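You operate a simulated robot arm through the tools that you are given. There is no shell and no other tool.

The job below is to be done with a simulated robot arm. You get a single attempt, and the scene is never put back.

## Task
Tip the strainer's leaves and the cold tea into the red bowl, and put the teapot on the wooden tray.
Fine: empty both; strainer in the small grey dish; lid on the teapot.

It is judged by the outcome, as a careful person would: the job done as asked, and still so three seconds after it is handed in. It fails if anything else is knocked over, pushed out of place, dropped, spilled or broken. Lids that push on must go on centred and level and be pressed home; caps that screw on are set level and turned clockwise until they are tight.

## Robot
A 7-joint arm with a two-finger parallel gripper, fixed in place. Base frame: the origin is on the floor under the middle of its stand, x ahead of it, y to its left, z up. Lengths are in m, angles in degrees, forces in N, time in s.
It reaches about 1.247 m from its shoulder. Its first joint turns from -132.0 to 132.0 degrees. Payload 3.91 kg.
The tool frame sits at the grasp point between the pads (the TCP): z along the fingers, y along the line on which they close. The tips reach 0.03 m beyond it. The gripper opens to 0.11 m. The fingers are 0.02 m wide and 0.01 m thick; the gripper's body (0.048 by 0.112 m) begins 0.055 m behind the TCP.
Orientation is that of the tool frame in the base frame, as a unit quaternion [x, y, z, w]. With the fingers straight down and closing along the base's y, the tool's x points along the base's -x, its y along +y and its z along -z.

## Interface
- The arm moves only by the tool jog_arm. Its argument "commands" is one flat list of numbers, 7 for each row, row after row: the turn, a rotation vector about the tool's x, y, z in units of 120 degrees (1.0 is 120 degrees), then the shift along the tool's x, y, z in units of 300 mm (1.0 is 300 mm), then the opening in per cent of the stroke, from 0 (shut) to 100 (fully open). In form: [wx, wy, wz, x, y, z, jaw, wx, wy, wz, x, y, z, jaw, ...]. A call has 1 to 20 rows; each row is the pose to reach, as a shift and turn from the pose commanded when the call began, along the tool's axes at that moment. A call with a number of a shift or a turn outside -1 to 1 is refused whole. Each row takes 0.2 s and may step no farther than 0.05 m and 8.6 degrees from the row before; otherwise, or with a gripper value out of range, the whole call is refused. A pose out of reach is approached as far as the arm can. The call stops where the force on the tool passes 40 N (or 10 N more than at its start, if that is more) or the arm is blocked; 0.2 s more then pass. The fingers move at their own pace (about 0.108 m/s each) and stop on an object; they squeeze with about 38 N. The grip force told is the motor's: it shows also when the fingers shut on nothing. Time passes only in rows, and 0.2 s behind the last, so rows that repeat a pose let the fingers close. It gives the time, the measured TCP pose, the force on the tool (base axes), the opening and the grip force at its end, in the units of the frame above (readings bear some noise), with the torque about the TCP (base axes, N m) and any sound that the robot's microphone picked up.
- Cameras (640 x 400 px; columns grow to the right, rows downward): "scene" is fixed at [0.2229, 0.5073, 1.5193]; the picture's right is [-0.62, -0.79, 0.00], its down [-0.37, 0.29, -0.88] and it looks along [0.70, -0.54, -0.47] (base axes); focal length 340 px, centre (320, 200). "wrist" rides on the gripper at [0.072, 0.017, -0.103] in the tool frame; the picture's right is [-0.23, 0.97, 0.00], its down [-0.76, -0.18, -0.62] and it looks along [-0.61, -0.14, 0.78] (tool axes); focal length 222 px, centre (320, 200). There is no depth. A picture from a camera that has moved, and an enlarged one, comes with that camera's place and axes in the base frame and with its lens. The place of the scene camera against the robot may be out by one fixed shift of up to 0.012 m in any direction.
- snapshot(camera): a new picture of that camera. No time passes.
- close_up(camera, box): a new picture of the part [left, top, right, bottom] of that camera's present view, enlarged. No time passes.
- close_job(): hands the job in; it is judged then, once.

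Places have to be worked out from the pictures, the camera data and where the tool is seen. Open the gripper and draw the arm clear of the work before you hand the job in, unless the task says otherwise.

The tools are called as a command line: name --argument value ..., lists and objects as JSON in quotes. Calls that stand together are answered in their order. jog_arm: Moves the arm, as the interface text tells. Its arguments: {"type":"object","properties":{"commands":{"type":"array","items":{"type":"number"}}},"required":["commands"]} The other tools are called the same way: snapshot (camera) takes a picture; close_up (camera, box) takes an enlarged picture of a part of a camera's view; close_job () hands the job in.

At the start:

```text
t: 0.0
ee_pos: [0.4965, -0.0498, 1.3639]
orientation: [0.001, 1.0, 0.0, 0.0]
ft_force: [-0.2, -0.8, -0.1]
wrist_torque: [0.06, -0.03, 0.0]
opening: 0.1099
grasp_force: 0.0
```

scene: 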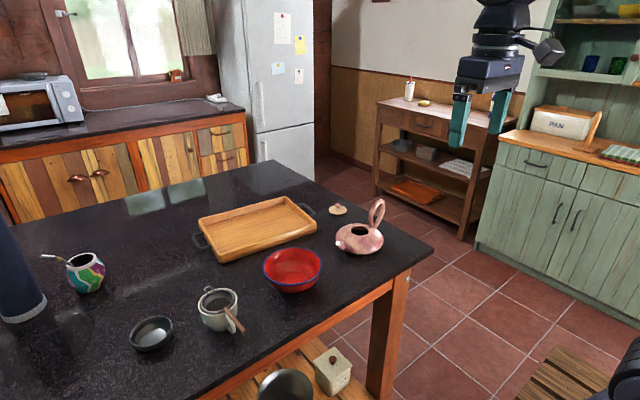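
wrist: 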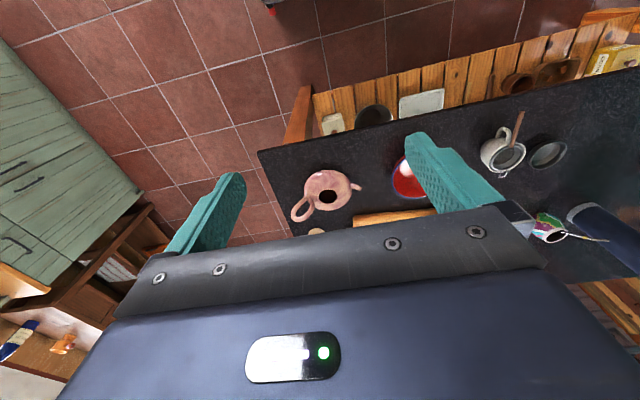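

I start by looking closely at the objects on the table: teapot, lid, red bowl, cup with strainer, grey dish and tray.

close_up --camera "scene" --box '[320, 180, 420, 270]'

close_up --camera "scene" --box '[120, 270, 270, 364]'

close_up --camera "scene" --box '[180, 180, 420, 330]'

close_up --camera "wrist" --box '[270, 110, 590, 250]'

```text
4.44 times, centred on (370, 225) of scene
camera zoom: at [0.2229, 0.5073, 1.5193], right [-0.62, -0.79, 0.0], down [-0.37, 0.29, -0.88], along [0.7, -0.54, -0.47], focal length 1510 px, centre (98, 89)
```

zoom: 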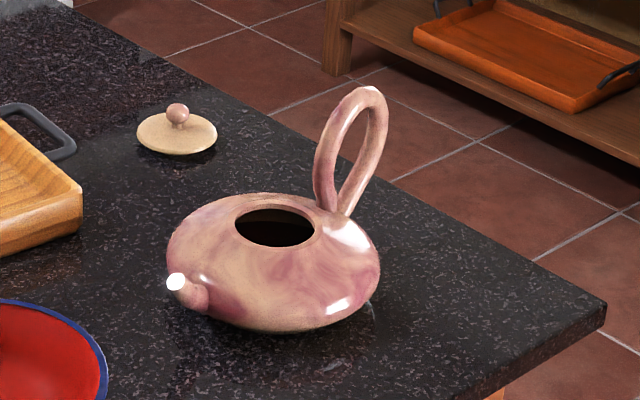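

```text
4.26 times, centred on (195, 317) of scene
camera zoom: at [0.2229, 0.5073, 1.5193], right [-0.62, -0.79, 0.0], down [-0.37, 0.29, -0.88], along [0.7, -0.54, -0.47], focal length 1446 px, centre (852, -298)
```

zoom: 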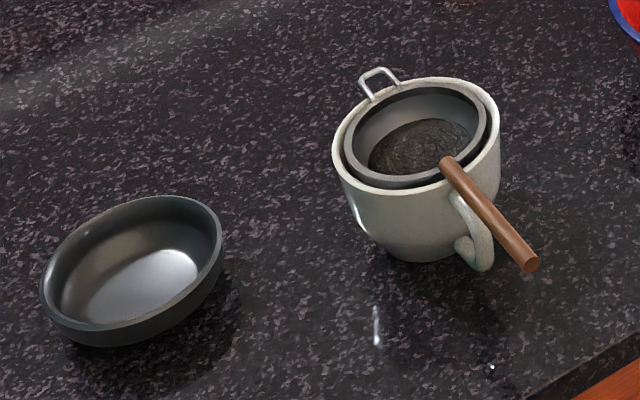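

```text
2.67 times, centred on (300, 255) of scene
camera zoom: at [0.2229, 0.5073, 1.5193], right [-0.62, -0.79, 0.0], down [-0.37, 0.29, -0.88], along [0.7, -0.54, -0.47], focal length 906 px, centre (373, 53)
```

zoom: 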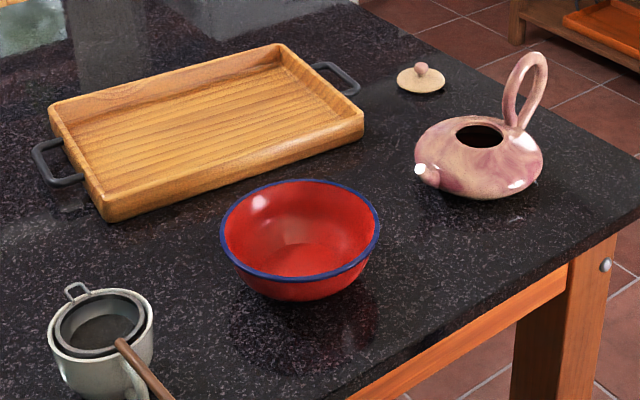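

```text
2.00 times, centred on (430, 180) of wrist
camera zoom: at [0.4245, -0.0318, 1.4673], right [0.23, 0.97, 0.0], down [0.76, -0.18, 0.62], along [0.61, -0.14, -0.78], focal length 444 px, centre (100, 240)
```

zoom: 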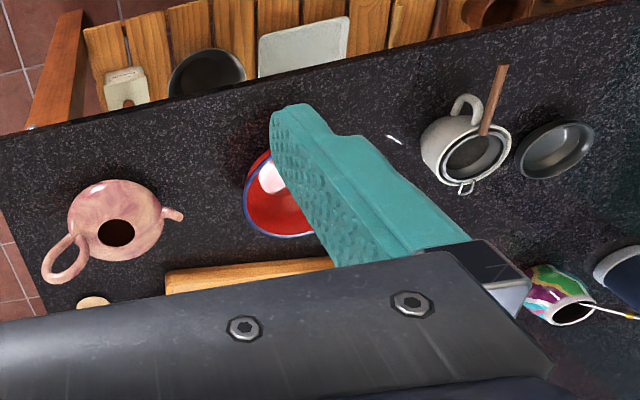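

The tabletop sits at about z≈0.89, the teapot opening near (0.82,-0.10,0.96) and the cup near (0.775,0.354). I move the wrist camera in for a better look at the teapot, lid and bowl.

jog_arm --commands '[0, 0, 0, -0.082, -0.033, 0.076, 100, 0, 0, 0, -0.165, -0.067, 0.152, 100, 0, 0, 0, -0.247, -0.1, 0.228, 100, 0, 0, 0, -0.329, -0.133, 0.304, 100, 0, 0, 0, -0.4117, -0.1667, 0.38, 100, 0, 0, 0, -0.4117, -0.1667, 0.38, 100]'

snapshot --camera "wrist"

```text
t: 1.4
ee_pos: [0.6194, -0.0981, 1.2466]
orientation: [0.001, 1.0, 0.0, 0.0]
ft_force: [-0.2, -0.2, -0.3]
wrist_torque: [0.02, -0.05, 0.02]
opening: 0.1101
grasp_force: 0.0
```

```text
taken
camera wrist: at [0.5473, -0.0804, 1.3504], right [0.23, 0.97, 0.0], down [0.76, -0.18, 0.62], along [0.61, -0.14, -0.78], focal length 222 px, centre (320, 200)
```

wrist: 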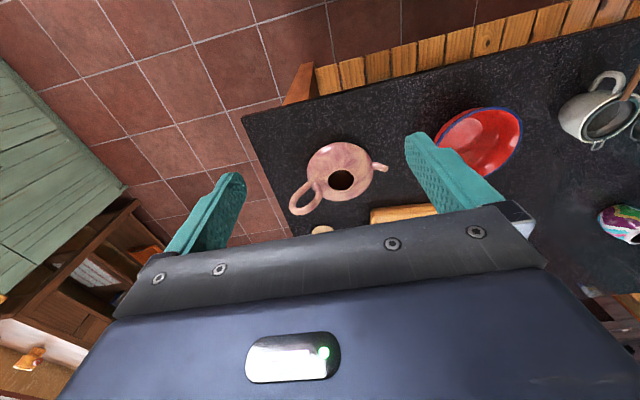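

The teapot is in view; I zoom in to see whether it holds tea.

close_up --camera "wrist" --box '[280, 130, 400, 205]'

close_up --camera "wrist" --box '[420, 60, 640, 198]'

```text
5.33 times, centred on (340, 168) of wrist
camera zoom: at [0.5473, -0.0804, 1.3504], right [0.23, 0.97, 0.0], down [0.76, -0.18, 0.62], along [0.61, -0.14, -0.78], focal length 1185 px, centre (213, 373)
```

zoom: 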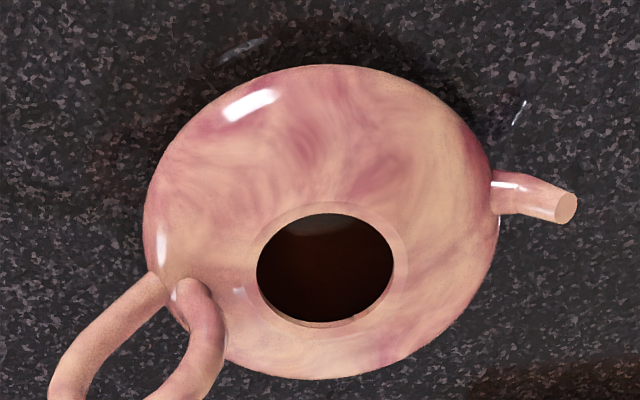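

```text
2.90 times, centred on (530, 129) of wrist
camera zoom: at [0.5473, -0.0804, 1.3504], right [0.23, 0.97, 0.0], down [0.76, -0.18, 0.62], along [0.61, -0.14, -0.78], focal length 644 px, centre (-289, 406)
```

zoom: 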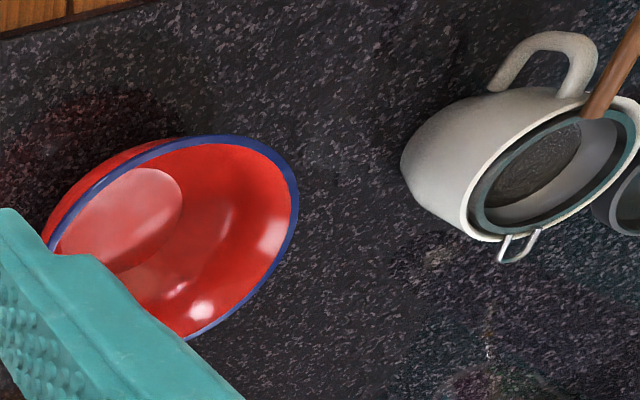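

The teapot does hold dark liquid, with a rim at about (0.807,-0.096,0.964) and the spout pointing to +y. I move closer to study the handle loop and the lid.

jog_arm --commands '[0, 0, 0, -0.0933, -0.04, 0.0667, 100, 0, 0, 0, -0.1867, -0.08, 0.1333, 100, 0, 0, 0, -0.28, -0.12, 0.2, 100, 0, 0, 0, -0.3733, -0.16, 0.2667, 100, 0, 0, 0, -0.4667, -0.2, 0.3333, 100, 0, 0, 0, -0.4667, -0.2, 0.3333, 100]'

snapshot --camera "wrist"

close_up --camera "wrist" --box '[260, 60, 420, 210]'

```text
t: 2.8
ee_pos: [0.7605, -0.1578, 1.1487]
orientation: [-0.001, 1.0, 0.001, -0.001]
ft_force: [-0.2, 0.1, -0.5]
wrist_torque: [0.0, -0.06, 0.01]
opening: 0.1101
grasp_force: 0.1
```

```text
taken
camera wrist: at [0.6885, -0.14, 1.2504], right [0.23, 0.97, 0.0], down [0.76, -0.18, 0.62], along [0.61, -0.14, -0.78], focal length 222 px, centre (320, 200)
```

wrist: 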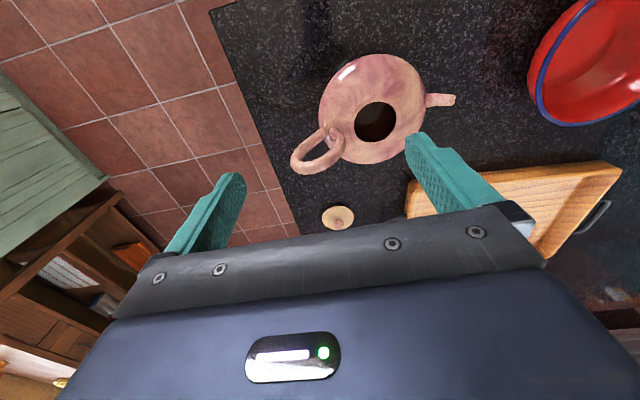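

```text
2.67 times, centred on (340, 135) of wrist
camera zoom: at [0.6885, -0.14, 1.2504], right [0.23, 0.97, 0.0], down [0.76, -0.18, 0.62], along [0.61, -0.14, -0.78], focal length 592 px, centre (267, 373)
```

zoom: 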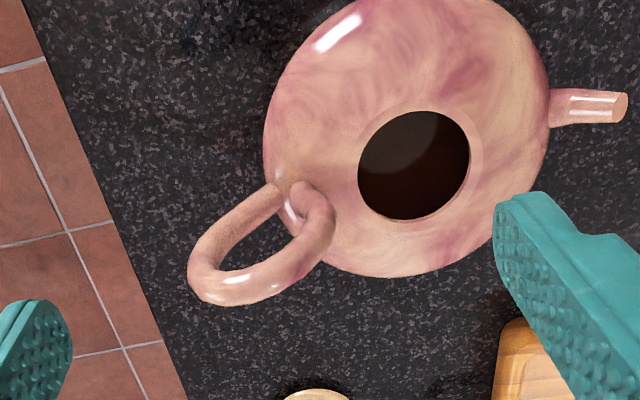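

The loop handle stands in a vertical plane on the -y side (top about z 1.03, r≈0.085 from the axis). I now move over to look at the bowl and then the cup, strainer and dish.

jog_arm --commands '[0, 0, 0, 0.0286, 0.1333, -0.0143, 100, 0, 0, 0, 0.0571, 0.2667, -0.0286, 100, 0, 0, 0, 0.0857, 0.4, -0.0429, 100, 0, 0, 0, 0.1143, 0.5333, -0.0571, 100, 0, 0, 0, 0.1429, 0.6667, -0.0714, 100, 0, 0, 0, 0.1714, 0.8, -0.0857, 100, 0, 0, 0, 0.2, 0.9333, -0.1, 100, 0, 0, 0, 0.2, 0.9333, -0.1, 100]'

snapshot --camera "wrist"

jog_arm --commands '[0, 0, 0, 0, 0.15, 0, 100, 0, 0, 0, 0, 0.3, 0, 100, 0, 0, 0, 0, 0.45, 0, 100, 0, 0, 0, 0, 0.6, 0, 100, 0, 0, 0, 0, 0.75, 0, 100, 0, 0, 0, 0, 0.75, 0, 100]'

snapshot --camera "wrist"

```text
t: 4.6
ee_pos: [0.7, 0.1205, 1.1774]
orientation: [0.0, 1.0, 0.0, -0.001]
ft_force: [0.3, 0.8, 0.0]
wrist_torque: [0.02, -0.01, -0.01]
opening: 0.1101
grasp_force: 0.1
```

```text
taken
camera wrist: at [0.6271, 0.138, 1.2815], right [0.23, 0.97, 0.0], down [0.76, -0.18, 0.62], along [0.61, -0.14, -0.78], focal length 222 px, centre (320, 200)
```

wrist: 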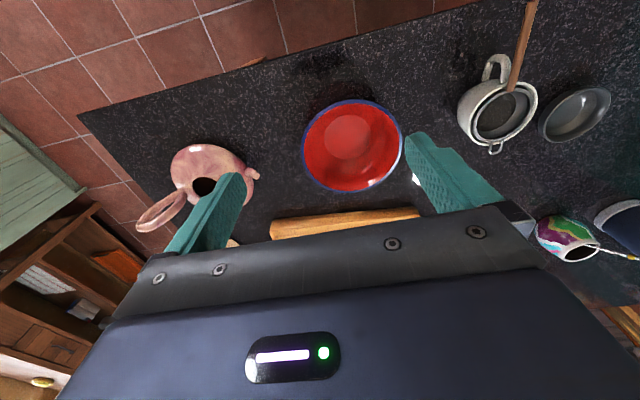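

```text
t: 6.0
ee_pos: [0.6968, 0.3448, 1.1806]
orientation: [0.0, 1.0, 0.0, 0.0]
ft_force: [0.6, -0.1, 1.0]
wrist_torque: [0.0, 0.0, 0.02]
opening: 0.1099
grasp_force: 0.1
```

```text
taken
camera wrist: at [0.6252, 0.3629, 1.2839], right [0.23, 0.97, 0.0], down [0.76, -0.18, 0.62], along [0.61, -0.14, -0.78], focal length 222 px, centre (320, 200)
```

wrist: 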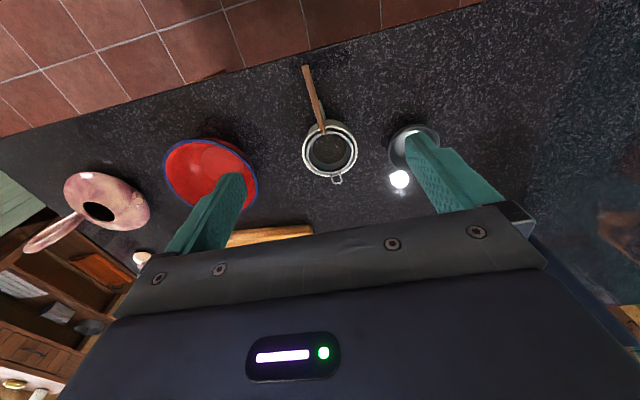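

close_up --camera "wrist" --box '[280, 50, 460, 200]'

close_up --camera "scene" --box '[180, 270, 260, 350]'

```text
2.67 times, centred on (370, 125) of wrist
camera zoom: at [0.6252, 0.3629, 1.2839], right [0.23, 0.97, 0.0], down [0.76, -0.18, 0.62], along [0.61, -0.14, -0.78], focal length 592 px, centre (187, 400)
```

zoom: 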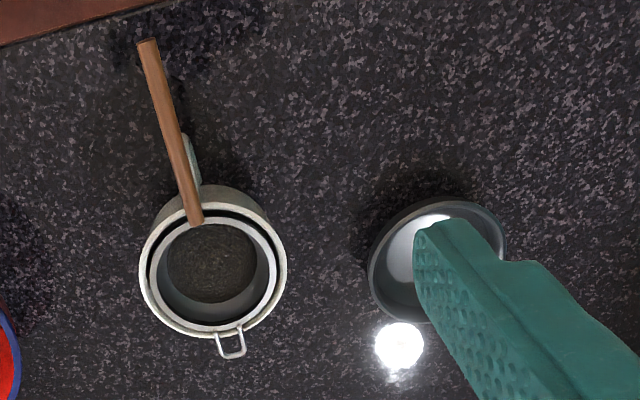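

```text
5.00 times, centred on (220, 310) of scene
camera zoom: at [0.2229, 0.5073, 1.5193], right [-0.62, -0.79, 0.0], down [-0.37, 0.29, -0.88], along [0.7, -0.54, -0.47], focal length 1699 px, centre (820, -350)
```

zoom: 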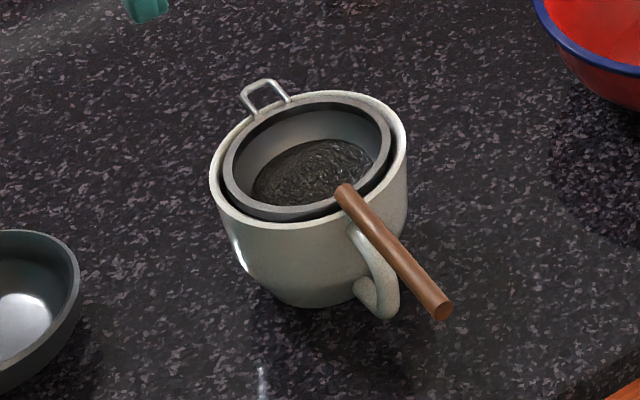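

The strainer's wooden handle is about horizontal, from (0.735,0.342,1.0) to (0.657,0.339,1.0), so I want a horizontal gripper pointing +x along the handle, then a wrist roll to dump. I back off and pitch the gripper to horizontal to see whether the arm can do it.

jog_arm --commands '[0, -0.0625, 0, 0.0556, -0.0014, 0.0222, 50, 0, -0.125, 0, 0.1111, -0.0028, 0.0444, 50, 0, -0.1875, 0, 0.1667, -0.0042, 0.0667, 50, 0, -0.25, 0, 0.2222, -0.0056, 0.0889, 50, 0, -0.3125, 0, 0.2778, -0.007, 0.1111, 50, 0, -0.375, 0, 0.3333, -0.0083, 0.1333, 50, 0, -0.4375, 0, 0.3889, -0.0097, 0.1556, 50, 0, -0.5, 0, 0.4444, -0.0111, 0.1778, 50, 0, -0.5625, 0, 0.5, -0.0125, 0.2, 50, 0, -0.625, 0, 0.5556, -0.0139, 0.2222, 50, 0, -0.6875, 0, 0.6111, -0.0153, 0.2444, 50, 0, -0.75, 0, 0.6667, -0.0167, 0.2667, 50, 0, -0.75, 0, 0.6667, -0.0167, 0.2667, 50, 0, -0.75, 0, 0.6667, -0.0167, 0.2667, 50]'

snapshot --camera "scene"

snapshot --camera "wrist"

```text
t: 9.0
ee_pos: [0.4981, 0.3404, 1.1019]
orientation: [0.0, 0.707, 0.0, 0.707]
ft_force: [0.2, -0.3, 0.5]
wrist_torque: [0.02, 0.0, -0.01]
opening: 0.0552
grasp_force: 0.1
```

```text
taken
```

scene: 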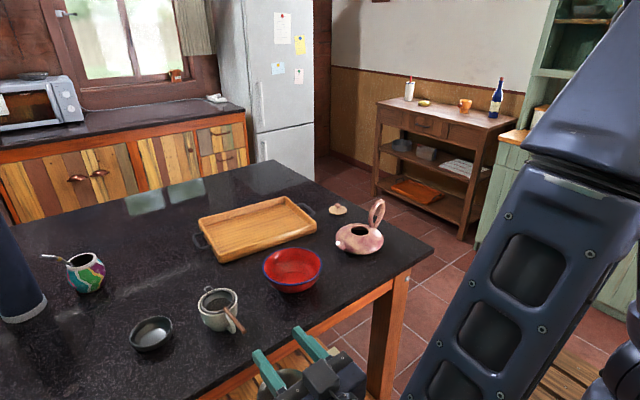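

```text
taken
camera wrist: at [0.3957, 0.3588, 1.0288], right [0.0, 0.97, 0.23], down [-0.62, -0.18, 0.76], along [0.78, -0.14, 0.61], focal length 222 px, centre (320, 200)
```

wrist: 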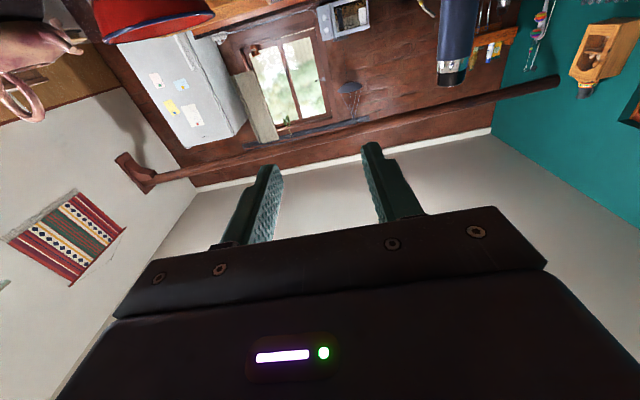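

The horizontal pose is reachable. I test the wrist-roll range here in free space by rolling +120° about the tool axis.

jog_arm --commands '[0, 0, 0.0667, 0, 0, 0, 50, 0, 0, 0.1333, 0, 0, 0, 50, 0, 0, 0.2, 0, 0, 0, 50, 0, 0, 0.2667, 0, 0, 0, 50, 0, 0, 0.3333, 0, 0, 0, 50, 0, 0, 0.4, 0, 0, 0, 50, 0, 0, 0.4667, 0, 0, 0, 50, 0, 0, 0.5333, 0, 0, 0, 50, 0, 0, 0.6, 0, 0, 0, 50, 0, 0, 0.6667, 0, 0, 0, 50, 0, 0, 0.7333, 0, 0, 0, 50, 0, 0, 0.8, 0, 0, 0, 50, 0, 0, 0.8667, 0, 0, 0, 50, 0, 0, 0.9333, 0, 0, 0, 50, 0, 0, 1.0, 0, 0, 0, 50, 0, 0, 1.0, 0, 0, 0, 50]'

```text
t: 12.4
ee_pos: [0.6661, 0.2063, 1.2666]
orientation: [0.588, 0.451, 0.587, 0.326]
ft_force: [0.5, -0.1, -0.9]
wrist_torque: [0.0, 0.0, -0.02]
opening: 0.055
grasp_force: 0.1
out of reach, approached as far as the arm can: row 3, 4, 5, 6, 7, 8, 9, 10, 11, 12, 13, 14, 15, 16
```

Positive roll hits a joint limit (the arm drifted off but touched nothing). I roll back to neutral and then try the negative direction carefully.

jog_arm --commands '[0, 0, -0.0667, 0, 0, 0, 50, 0, 0, -0.1333, 0, 0, 0, 50, 0, 0, -0.2, 0, 0, 0, 50, 0, 0, -0.2667, 0, 0, 0, 50, 0, 0, -0.3333, 0, 0, 0, 50, 0, 0, -0.4, 0, 0, 0, 50, 0, 0, -0.4667, 0, 0, 0, 50, 0, 0, -0.5333, 0, 0, 0, 50, 0, 0, -0.6, 0, 0, 0, 50, 0, 0, -0.6667, 0, 0, 0, 50, 0, 0, -0.7333, 0, 0, 0, 50, 0, 0, -0.8, 0, 0, 0, 50, 0, 0, -0.8667, 0, 0, 0, 50, 0, 0, -0.9333, 0, 0, 0, 50, 0, 0, -1.0, 0, 0, 0, 50, 0, 0, -1.0, 0, 0, 0, 50]'

snapshot --camera "scene"

```text
t: 15.8
ee_pos: [0.6567, 0.2017, 1.2599]
orientation: [-0.097, 0.734, 0.01, 0.672]
ft_force: [0.5, -1.4, 0.6]
wrist_torque: [0.01, 0.04, 0.0]
opening: 0.0549
grasp_force: 0.0
```

```text
taken
```

scene: 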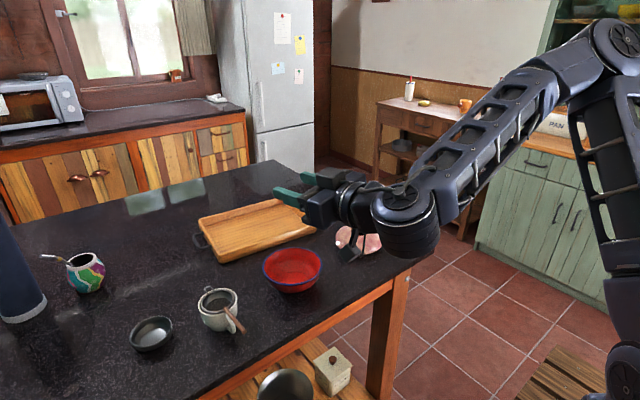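

The arm is back near neutral roll, at (0.657,0.202,1.26). I now test negative roll in steps of 8° and watch for a limit.

jog_arm --commands '[0, 0, -0.0667, 0, 0, 0, 50, 0, 0, -0.1333, 0, 0, 0, 50, 0, 0, -0.2, 0, 0, 0, 50, 0, 0, -0.2667, 0, 0, 0, 50, 0, 0, -0.3333, 0, 0, 0, 50, 0, 0, -0.4, 0, 0, 0, 50, 0, 0, -0.4667, 0, 0, 0, 50, 0, 0, -0.5333, 0, 0, 0, 50, 0, 0, -0.6, 0, 0, 0, 50, 0, 0, -0.6667, 0, 0, 0, 50, 0, 0, -0.7333, 0, 0, 0, 50, 0, 0, -0.8, 0, 0, 0, 50, 0, 0, -0.8667, 0, 0, 0, 50, 0, 0, -0.9333, 0, 0, 0, 50, 0, 0, -1.0, 0, 0, 0, 50, 0, 0, -1.0, 0, 0, 0, 50]'

snapshot --camera "scene"

```text
t: 19.2
ee_pos: [0.6552, 0.2009, 1.2592]
orientation: [0.684, -0.282, 0.577, -0.345]
ft_force: [-0.4, -0.8, -0.4]
wrist_torque: [0.01, -0.03, 0.02]
opening: 0.0549
grasp_force: 0.1
```

```text
taken
```

scene: 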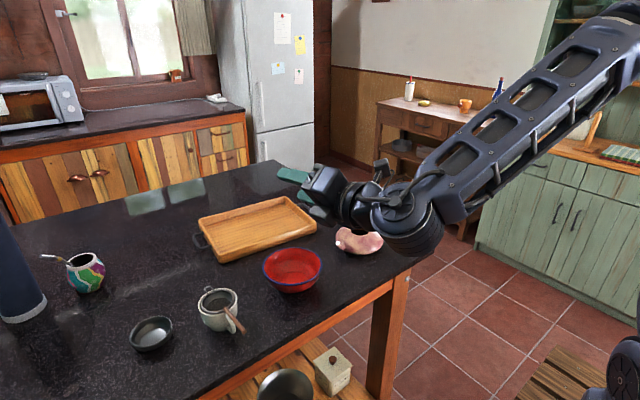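

Negative roll of 120° is fine. I continue another 64° to see whether camera-above (180°) is reachable too.

jog_arm --commands '[0, 0, -0.0667, 0, 0, 0, 50, 0, 0, -0.1333, 0, 0, 0, 50, 0, 0, -0.2, 0, 0, 0, 50, 0, 0, -0.2667, 0, 0, 0, 50, 0, 0, -0.3333, 0, 0, 0, 50, 0, 0, -0.4, 0, 0, 0, 50, 0, 0, -0.4667, 0, 0, 0, 50, 0, 0, -0.5333, 0, 0, 0, 50, 0, 0, -0.5333, 0, 0, 0, 50]'

snapshot --camera "scene"

snapshot --camera "wrist"

```text
t: 21.2
ee_pos: [0.6555, 0.2036, 1.2598]
orientation: [0.73, 0.125, 0.672, 0.013]
ft_force: [0.4, -0.3, -0.1]
wrist_torque: [-0.01, 0.01, -0.04]
opening: 0.0549
grasp_force: 0.1
```

```text
taken
```

scene: 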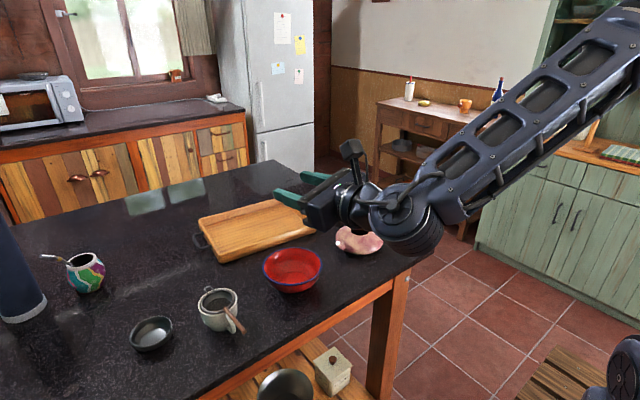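

```text
taken
camera wrist: at [0.561, 0.1865, 1.3436], right [0.14, -0.99, -0.04], down [-0.69, -0.07, -0.72], along [0.71, 0.13, -0.7], focal length 222 px, centre (320, 200)
```

wrist: 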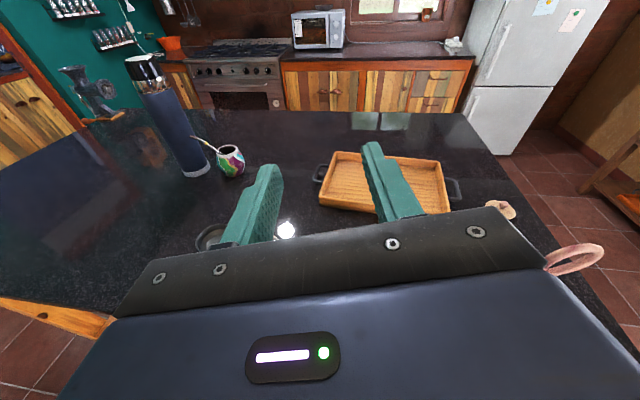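

Roll 0 to about −184° works, so I can pick with the camera above and dump by rolling back. I now square the gripper to exactly +x (camera up) and move to a pre-grasp standoff near (0.55,0.34,1.15).

jog_arm --commands '[-0.0126, 0.0065, 0.0155, -0.048, -0.0953, -0.04, 50, -0.0251, 0.013, 0.031, -0.096, -0.1906, -0.0801, 50, -0.0377, 0.0195, 0.0465, -0.144, -0.2859, -0.1202, 50, -0.0503, 0.026, 0.0619, -0.192, -0.3811, -0.1602, 50, -0.0628, 0.0325, 0.0774, -0.24, -0.4764, -0.2003, 50, -0.0754, 0.039, 0.0929, -0.288, -0.5717, -0.2403, 50, -0.0754, 0.039, 0.0929, -0.288, -0.5717, -0.2403, 50]'

snapshot --camera "wrist"

snapshot --camera "scene"

```text
t: 22.8
ee_pos: [0.5513, 0.3409, 1.1521]
orientation: [0.708, -0.003, 0.707, 0.001]
ft_force: [0.3, 0.1, 0.9]
wrist_torque: [0.04, -0.01, -0.01]
opening: 0.0554
grasp_force: 0.0
```

```text
taken
camera wrist: at [0.4473, 0.3252, 1.224], right [0.0, -0.97, -0.23], down [-0.62, 0.18, -0.76], along [0.78, 0.14, -0.61], focal length 222 px, centre (320, 200)
```

wrist: 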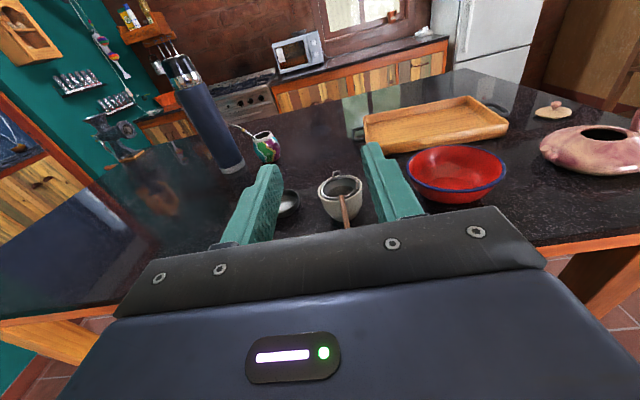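

```text
taken
```

scene: 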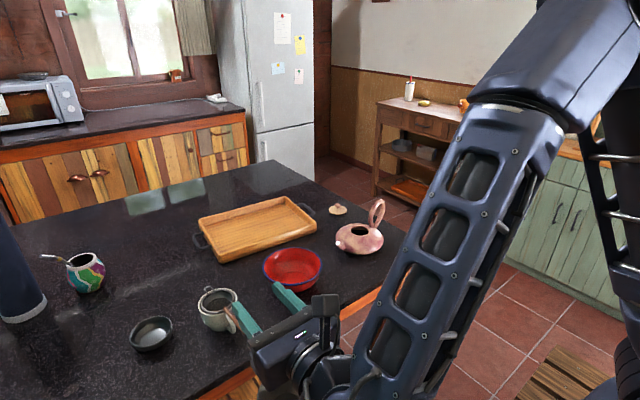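

Excellent view along the handle. I zoom in on the strainer, dish and bowl from here.

close_up --camera "wrist" --box '[270, 160, 380, 230]'

close_up --camera "wrist" --box '[350, 80, 640, 220]'

```text
5.71 times, centred on (325, 195) of wrist
camera zoom: at [0.4473, 0.3252, 1.224], right [0.0, -0.97, -0.23], down [-0.62, 0.18, -0.76], along [0.78, 0.14, -0.61], focal length 1269 px, centre (291, 229)
```

zoom: 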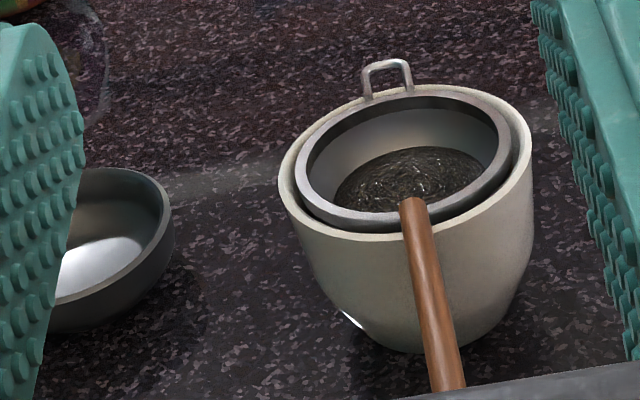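

```text
2.21 times, centred on (495, 150) of wrist
camera zoom: at [0.4473, 0.3252, 1.224], right [0.0, -0.97, -0.23], down [-0.62, 0.18, -0.76], along [0.78, 0.14, -0.61], focal length 490 px, centre (-66, 310)
```

zoom: 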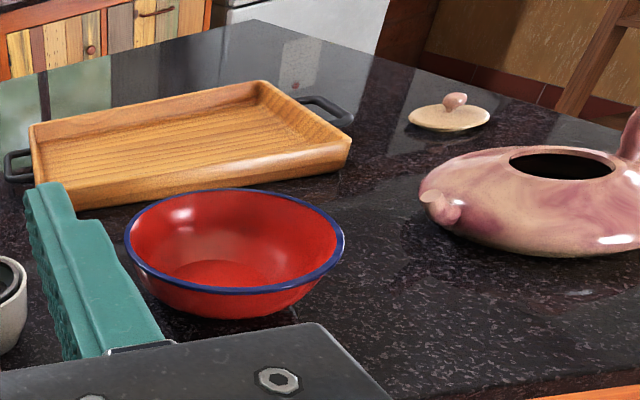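

From two views the cup rim centre is (0.762,0.344,0.9975) and the strainer handle axis lies near y≈0.340, z≈1.0, x 0.655–0.732. I lower the gripper to just above handle height, still short of it.

jog_arm --commands '[0, 0, 0, -0.1, 0, 0.0167, 50, 0, 0, 0, -0.2, 0, 0.0333, 50, 0, 0, 0, -0.3, 0, 0.05, 50, 0, 0, 0, -0.4, 0, 0.0667, 50, 0, 0, 0, -0.4, 0, 0.0667, 50]'

snapshot --camera "wrist"

close_up --camera "scene" --box '[180, 260, 340, 400]'

```text
t: 24.0
ee_pos: [0.5726, 0.342, 1.0318]
orientation: [0.708, -0.002, 0.707, 0.0]
ft_force: [0.3, 0.2, -0.2]
wrist_torque: [0.0, -0.01, 0.01]
opening: 0.055
grasp_force: 0.1
```

```text
taken
camera wrist: at [0.469, 0.3247, 1.1044], right [0.0, -0.97, -0.23], down [-0.62, 0.18, -0.76], along [0.78, 0.14, -0.61], focal length 222 px, centre (320, 200)
```

wrist: 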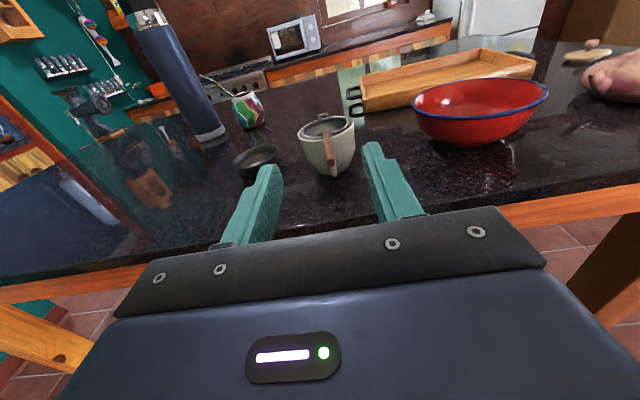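

```text
2.86 times, centred on (260, 330) of scene
camera zoom: at [0.2229, 0.5073, 1.5193], right [-0.62, -0.79, 0.0], down [-0.37, 0.29, -0.88], along [0.7, -0.54, -0.47], focal length 971 px, centre (491, -171)
```

zoom: 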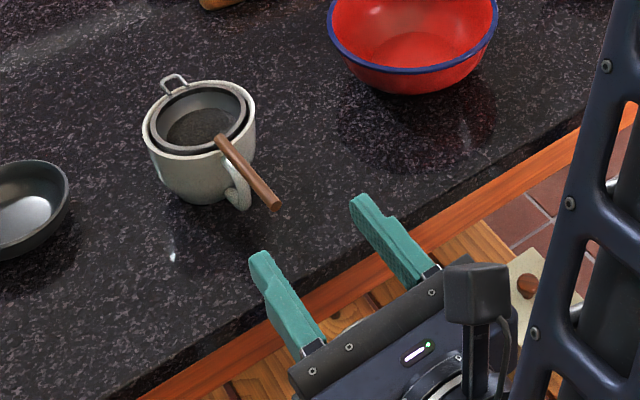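

Fingers are level with the handle and roughly centred on it. I zoom to get the handle end's exact lateral and vertical position.

close_up --camera "wrist" --box '[270, 100, 400, 190]'

```text
4.44 times, centred on (335, 145) of wrist
camera zoom: at [0.469, 0.3247, 1.1044], right [0.0, -0.97, -0.23], down [-0.62, 0.18, -0.76], along [0.78, 0.14, -0.61], focal length 987 px, centre (253, 444)
```

zoom: 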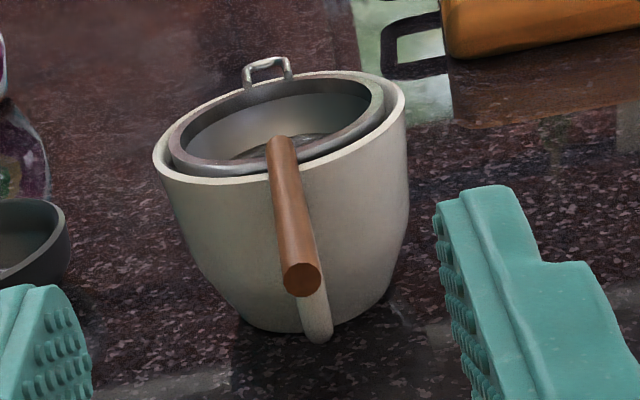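

The handle end is at about (0.657,0.338,1.000), axis yawed ~2.5°. I align laterally/vertically, yaw 2.5° and advance so the fingertips just straddle the handle's end, then check.

jog_arm --commands '[0.0104, 0, 0, -0.05, 0.004, 0.03, 45, 0.0208, 0, 0, -0.0967, 0.0077, 0.06, 45, 0.0208, 0, 0, -0.0967, 0.0077, 0.13, 45, 0.0208, 0, 0, -0.0967, 0.0077, 0.2, 45, 0.0208, 0, 0, -0.0967, 0.0077, 0.2, 45]'

close_up --camera "wrist" --box '[220, 80, 440, 220]'

close_up --camera "scene" --box '[180, 260, 300, 360]'

```text
t: 25.2
ee_pos: [0.6309, 0.3381, 1.0029]
orientation: [0.707, 0.014, 0.706, -0.016]
ft_force: [-0.1, 0.4, 0.1]
wrist_torque: [0.02, 0.01, 0.0]
opening: 0.0496
grasp_force: 0.0
```

```text
2.86 times, centred on (330, 150) of wrist
camera zoom: at [0.5278, 0.3173, 1.076], right [0.04, -0.97, -0.23], down [-0.63, 0.15, -0.76], along [0.77, 0.18, -0.61], focal length 635 px, centre (291, 343)
```

zoom: 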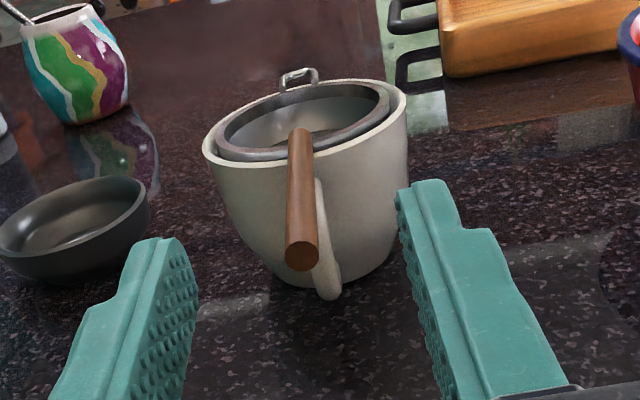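

```text
4.00 times, centred on (240, 310) of scene
camera zoom: at [0.2229, 0.5073, 1.5193], right [-0.62, -0.79, 0.0], down [-0.37, 0.29, -0.88], along [0.7, -0.54, -0.47], focal length 1359 px, centre (640, -240)
```

zoom: 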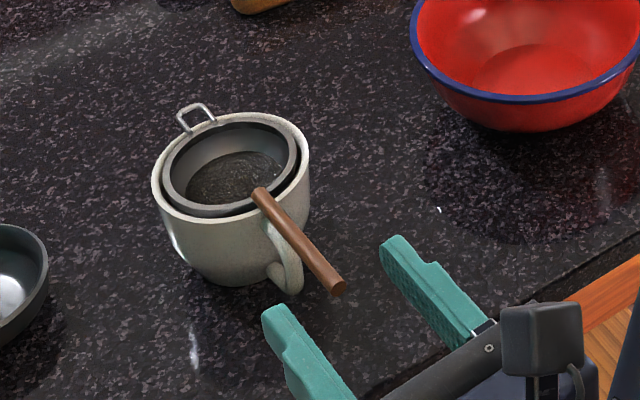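

The handle end is between the fingers and at the correct height (0.657,0.3386,1.000). I advance 5 cm along the handle, then close the gripper.

jog_arm --commands '[0, 0, 0, 0, 0.002, 0.0417, 45, 0, 0, 0, 0, 0.002, 0.0833, 45, 0, 0, 0, 0, 0.002, 0.125, 45, 0, 0, 0, 0, 0.002, 0.1633, 45, 0, 0, 0, 0, 0.002, 0.1633, 45]'

close_up --camera "wrist" --box '[220, 80, 440, 220]'

close_up --camera "scene" --box '[180, 260, 300, 360]'

```text
t: 26.4
ee_pos: [0.6806, 0.3394, 1.0015]
orientation: [0.708, 0.014, 0.706, -0.016]
ft_force: [-1.1, -0.3, 0.3]
wrist_torque: [0.04, 0.01, -0.02]
opening: 0.0497
grasp_force: 0.1
```

```text
2.86 times, centred on (330, 150) of wrist
camera zoom: at [0.5772, 0.3201, 1.0742], right [0.04, -0.97, -0.23], down [-0.63, 0.15, -0.76], along [0.77, 0.18, -0.61], focal length 635 px, centre (291, 343)
```

zoom: 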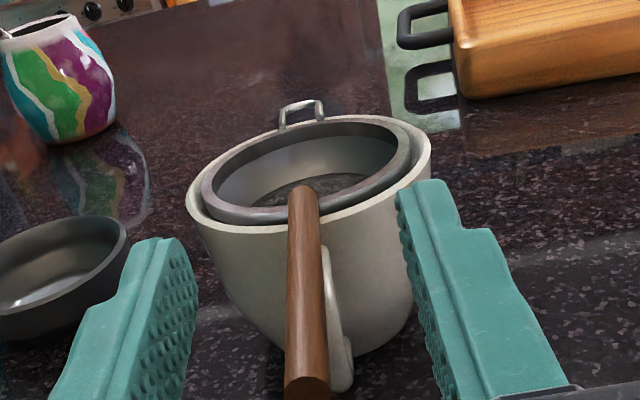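

```text
4.00 times, centred on (240, 310) of scene
camera zoom: at [0.2229, 0.5073, 1.5193], right [-0.62, -0.79, 0.0], down [-0.37, 0.29, -0.88], along [0.7, -0.54, -0.47], focal length 1359 px, centre (640, -240)
```

zoom: 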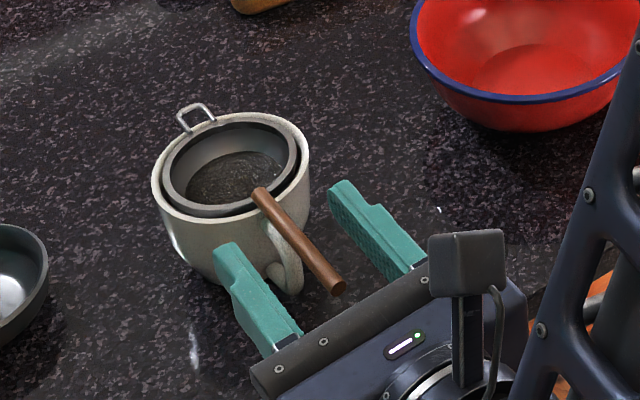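

The handle runs between the pads, well clear of the cup's own handle. I close the gripper on it.

jog_arm --commands '[0, 0, 0, 0, 0, 0, 25, 0, 0, 0, 0, 0, 0, 10, 0, 0, 0, 0, 0, 0, 0, 0, 0, 0, 0, 0, 0, 0, 0, 0, 0, 0, 0, 0, 0]'

close_up --camera "scene" --box '[180, 260, 300, 360]'

```text
t: 27.6
ee_pos: [0.6797, 0.3406, 1.0024]
orientation: [0.708, 0.013, 0.706, -0.016]
ft_force: [0.5, -0.3, 0.1]
wrist_torque: [-0.02, -0.01, -0.04]
opening: 0.0071
grasp_force: 38.2
```

```text
4.00 times, centred on (240, 310) of scene
camera zoom: at [0.2229, 0.5073, 1.5193], right [-0.62, -0.79, 0.0], down [-0.37, 0.29, -0.88], along [0.7, -0.54, -0.47], focal length 1359 px, centre (640, -240)
```

zoom: 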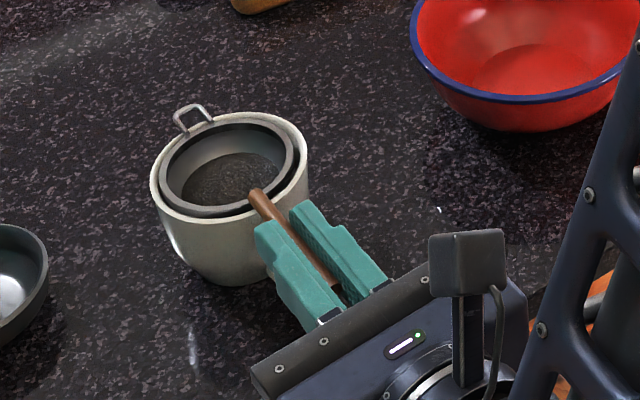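

Grip is holding at 7 mm opening with 38 N. I lift slowly straight up a few centimetres and check.

jog_arm --commands '[0, 0, 0, 0.03, 0, 0, 0, 0, 0, 0, 0.07, 0, 0, 0, 0, 0, 0, 0.12, 0, 0, 0, 0, 0, 0, 0.18, 0, 0, 0, 0, 0, 0, 0.25, 0, 0, 0, 0, 0, 0, 0.32, 0, 0, 0, 0, 0, 0, 0.32, 0, 0, 0]'

close_up --camera "scene" --box '[160, 220, 320, 360]'

close_up --camera "wrist" --box '[220, 60, 440, 200]'

```text
t: 29.2
ee_pos: [0.6787, 0.3392, 1.0974]
orientation: [0.708, 0.013, 0.706, -0.016]
ft_force: [0.3, -0.1, -1.1]
wrist_torque: [0.02, -0.01, 0.03]
opening: 0.0
grasp_force: 37.8
```

```text
2.86 times, centred on (240, 290) of scene
camera zoom: at [0.2229, 0.5073, 1.5193], right [-0.62, -0.79, 0.0], down [-0.37, 0.29, -0.88], along [0.7, -0.54, -0.47], focal length 971 px, centre (549, -57)
```

zoom: 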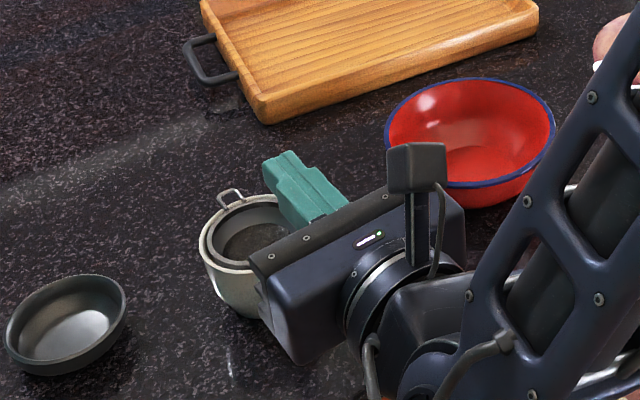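

```text
2.86 times, centred on (330, 130) of wrist
camera zoom: at [0.5766, 0.3186, 1.1704], right [0.04, -0.97, -0.23], down [-0.63, 0.15, -0.76], along [0.77, 0.18, -0.61], focal length 635 px, centre (291, 400)
```

zoom: 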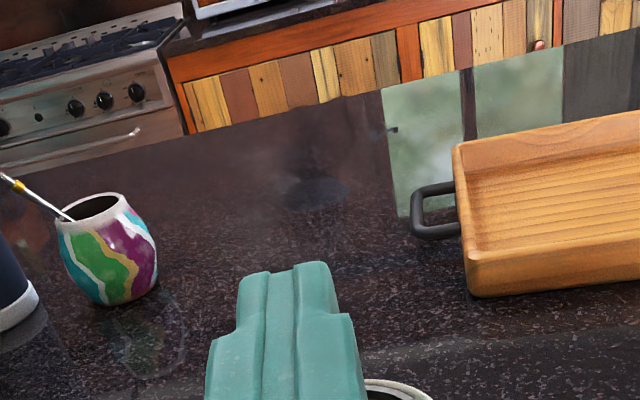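

The fingers slipped off upward (opening 0) — I gripped only the top of the handle. The strainer is still in the cup; I back off along −x and re-measure.

jog_arm --commands '[0, 0, 0, 0, 0, -0.1, 0, 0, 0, 0, 0, 0, -0.2, 20, 0, 0, 0, 0, 0, -0.3, 45, 0, 0, 0, 0, 0, -0.4, 45, 0, 0, 0, 0, 0, -0.4, 45]'

close_up --camera "scene" --box '[180, 260, 300, 360]'

close_up --camera "wrist" --box '[250, 120, 400, 220]'

```text
t: 30.4
ee_pos: [0.5595, 0.334, 1.0978]
orientation: [0.708, 0.013, 0.706, -0.015]
ft_force: [-0.2, 0.6, -0.1]
wrist_torque: [-0.04, 0.0, 0.02]
opening: 0.0494
grasp_force: 0.1
```

```text
4.00 times, centred on (240, 310) of scene
camera zoom: at [0.2229, 0.5073, 1.5193], right [-0.62, -0.79, 0.0], down [-0.37, 0.29, -0.88], along [0.7, -0.54, -0.47], focal length 1359 px, centre (640, -240)
```

zoom: 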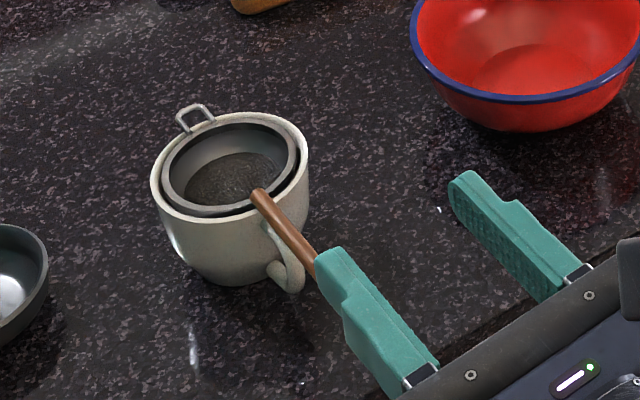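

```text
4.00 times, centred on (325, 170) of wrist
camera zoom: at [0.4576, 0.3142, 1.1701], right [0.04, -0.97, -0.23], down [-0.63, 0.15, -0.76], along [0.77, 0.18, -0.61], focal length 888 px, centre (300, 320)
```

zoom: 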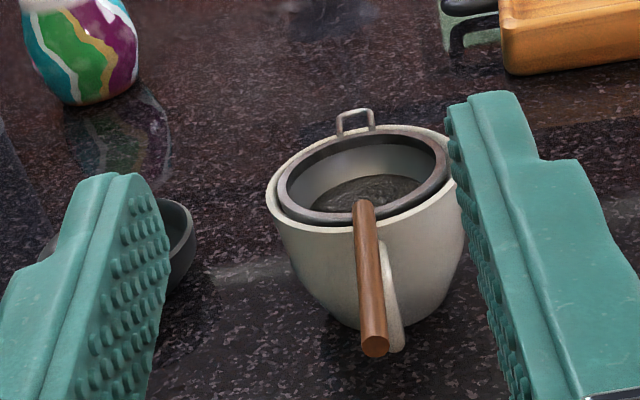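

The strainer is undisturbed. I think the handle sat ~7 mm below my TCP at the pads' lower edge, so I come back in lower (TCP z≈0.995) along the same line.

jog_arm --commands '[0, 0, 0, -0.115, 0, 0, 45, 0, 0, 0, -0.23, 0, 0, 45, 0, 0, 0, -0.345, 0, 0.03, 45, 0, 0, 0, -0.345, 0, 0.13, 45, 0, 0, 0, -0.345, 0, 0.23, 45, 0, 0, 0, -0.345, 0, 0.32, 45, 0, 0, 0, -0.345, 0, 0.4, 45, 0, 0, 0, -0.345, 0, 0.4, 45]'

close_up --camera "wrist" --box '[260, 110, 400, 220]'

close_up --camera "scene" --box '[210, 280, 280, 350]'

```text
t: 32.2
ee_pos: [0.6806, 0.339, 0.9919]
orientation: [0.708, 0.013, 0.706, -0.016]
ft_force: [-1.0, 0.7, 0.1]
wrist_torque: [0.0, -0.02, 0.01]
opening: 0.0495
grasp_force: 0.1
```

```text
3.64 times, centred on (330, 165) of wrist
camera zoom: at [0.5777, 0.3189, 1.0658], right [0.04, -0.97, -0.23], down [-0.63, 0.15, -0.76], along [0.77, 0.18, -0.61], focal length 808 px, centre (284, 327)
```

zoom: 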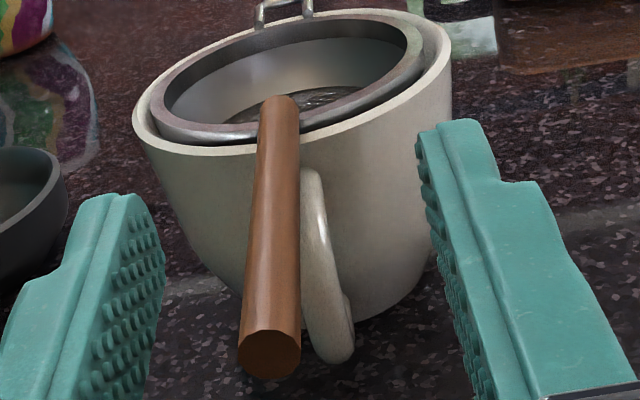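

```text
5.71 times, centred on (245, 315) of scene
camera zoom: at [0.2229, 0.5073, 1.5193], right [-0.62, -0.79, 0.0], down [-0.37, 0.29, -0.88], along [0.7, -0.54, -0.47], focal length 1942 px, centre (749, -457)
```

zoom: 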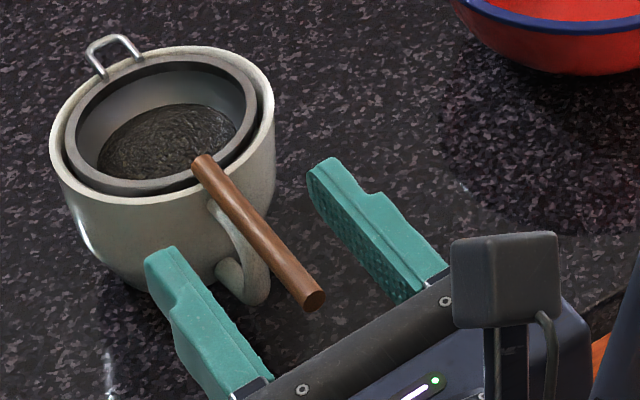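

The handle now sits near the pad centres (offset within a few mm). I close again and check the opening.

jog_arm --commands '[0, 0, 0, 0, 0, 0, 25, 0, 0, 0, 0, 0, 0, 10, 0, 0, 0, 0, 0, 0, 0, 0, 0, 0, 0, 0, 0, 0, 0, 0, 0, 0, 0, 0, 0, 0, 0, 0, 0, 0, 0, 0]'

close_up --camera "scene" --box '[210, 280, 280, 350]'

close_up --camera "wrist" --box '[260, 110, 400, 220]'

```text
t: 33.6
ee_pos: [0.6796, 0.3386, 0.9931]
orientation: [0.708, 0.014, 0.706, -0.016]
ft_force: [-0.4, 0.7, 0.6]
wrist_torque: [0.04, -0.02, -0.04]
opening: 0.0083
grasp_force: 38.1
```

```text
5.71 times, centred on (245, 315) of scene
camera zoom: at [0.2229, 0.5073, 1.5193], right [-0.62, -0.79, 0.0], down [-0.37, 0.29, -0.88], along [0.7, -0.54, -0.47], focal length 1942 px, centre (749, -457)
```

zoom: 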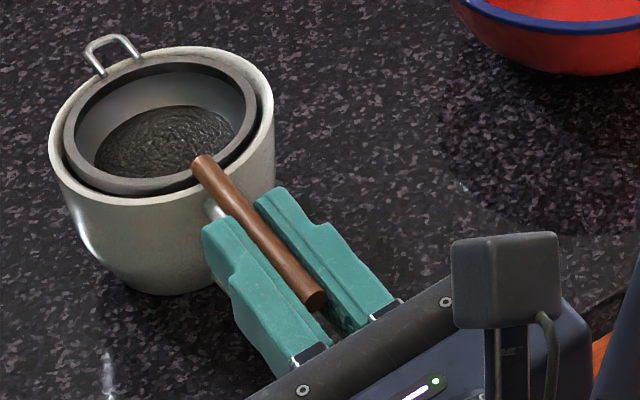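

```text
3.64 times, centred on (330, 165) of wrist
camera zoom: at [0.5774, 0.3189, 1.0659], right [0.04, -0.97, -0.23], down [-0.63, 0.15, -0.76], along [0.77, 0.18, -0.61], focal length 808 px, centre (284, 327)
```

zoom: 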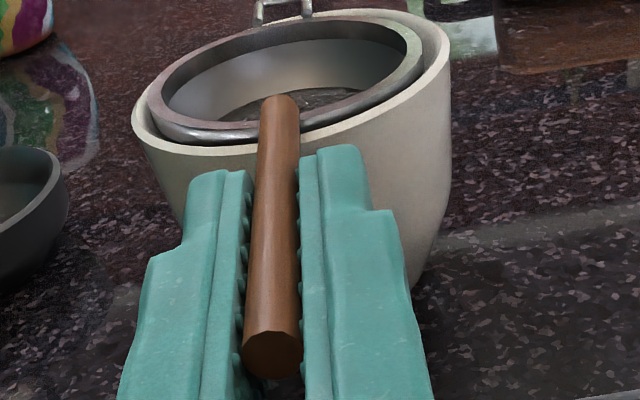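

Opening is 8.3 mm now (full handle diameter). I lift 2 cm slowly and check that the handle stays in the grip.

jog_arm --commands '[0, 0, 0, 0.01, 0, 0, 0, 0, 0, 0, 0.02, 0, 0, 0, 0, 0, 0, 0.035, 0, 0, 0, 0, 0, 0, 0.05, 0, 0, 0, 0, 0, 0, 0.066, 0, 0, 0, 0, 0, 0, 0.066, 0, 0, 0]'

close_up --camera "scene" --box '[190, 260, 290, 350]'

close_up --camera "wrist" --box '[260, 110, 400, 220]'

```text
t: 35.0
ee_pos: [0.6806, 0.3415, 1.0148]
orientation: [0.707, 0.013, 0.707, -0.015]
ft_force: [-0.4, -1.5, -1.8]
wrist_torque: [-0.02, 0.15, 0.0]
opening: 0.008
grasp_force: 38.1
```

```text
4.44 times, centred on (240, 305) of scene
camera zoom: at [0.2229, 0.5073, 1.5193], right [-0.62, -0.79, 0.0], down [-0.37, 0.29, -0.88], along [0.7, -0.54, -0.47], focal length 1510 px, centre (676, -267)
```

zoom: 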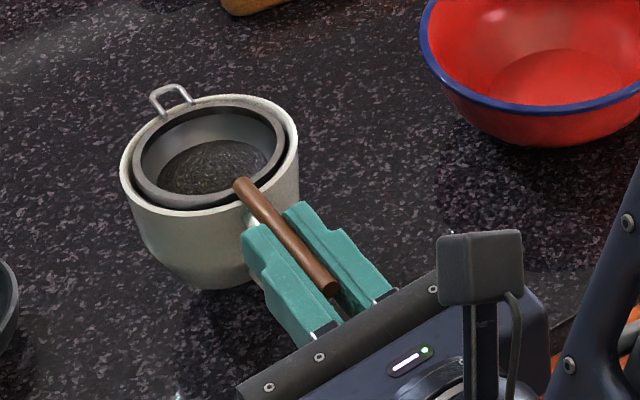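

```text
3.64 times, centred on (330, 165) of wrist
camera zoom: at [0.5774, 0.3204, 1.0866], right [0.04, -0.97, -0.23], down [-0.63, 0.15, -0.76], along [0.77, 0.18, -0.61], focal length 808 px, centre (284, 327)
```

zoom: 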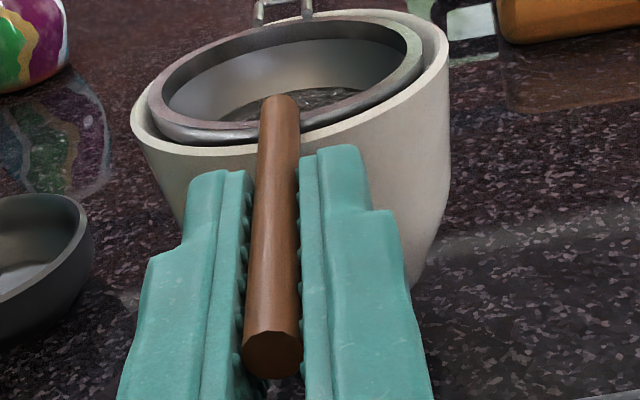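

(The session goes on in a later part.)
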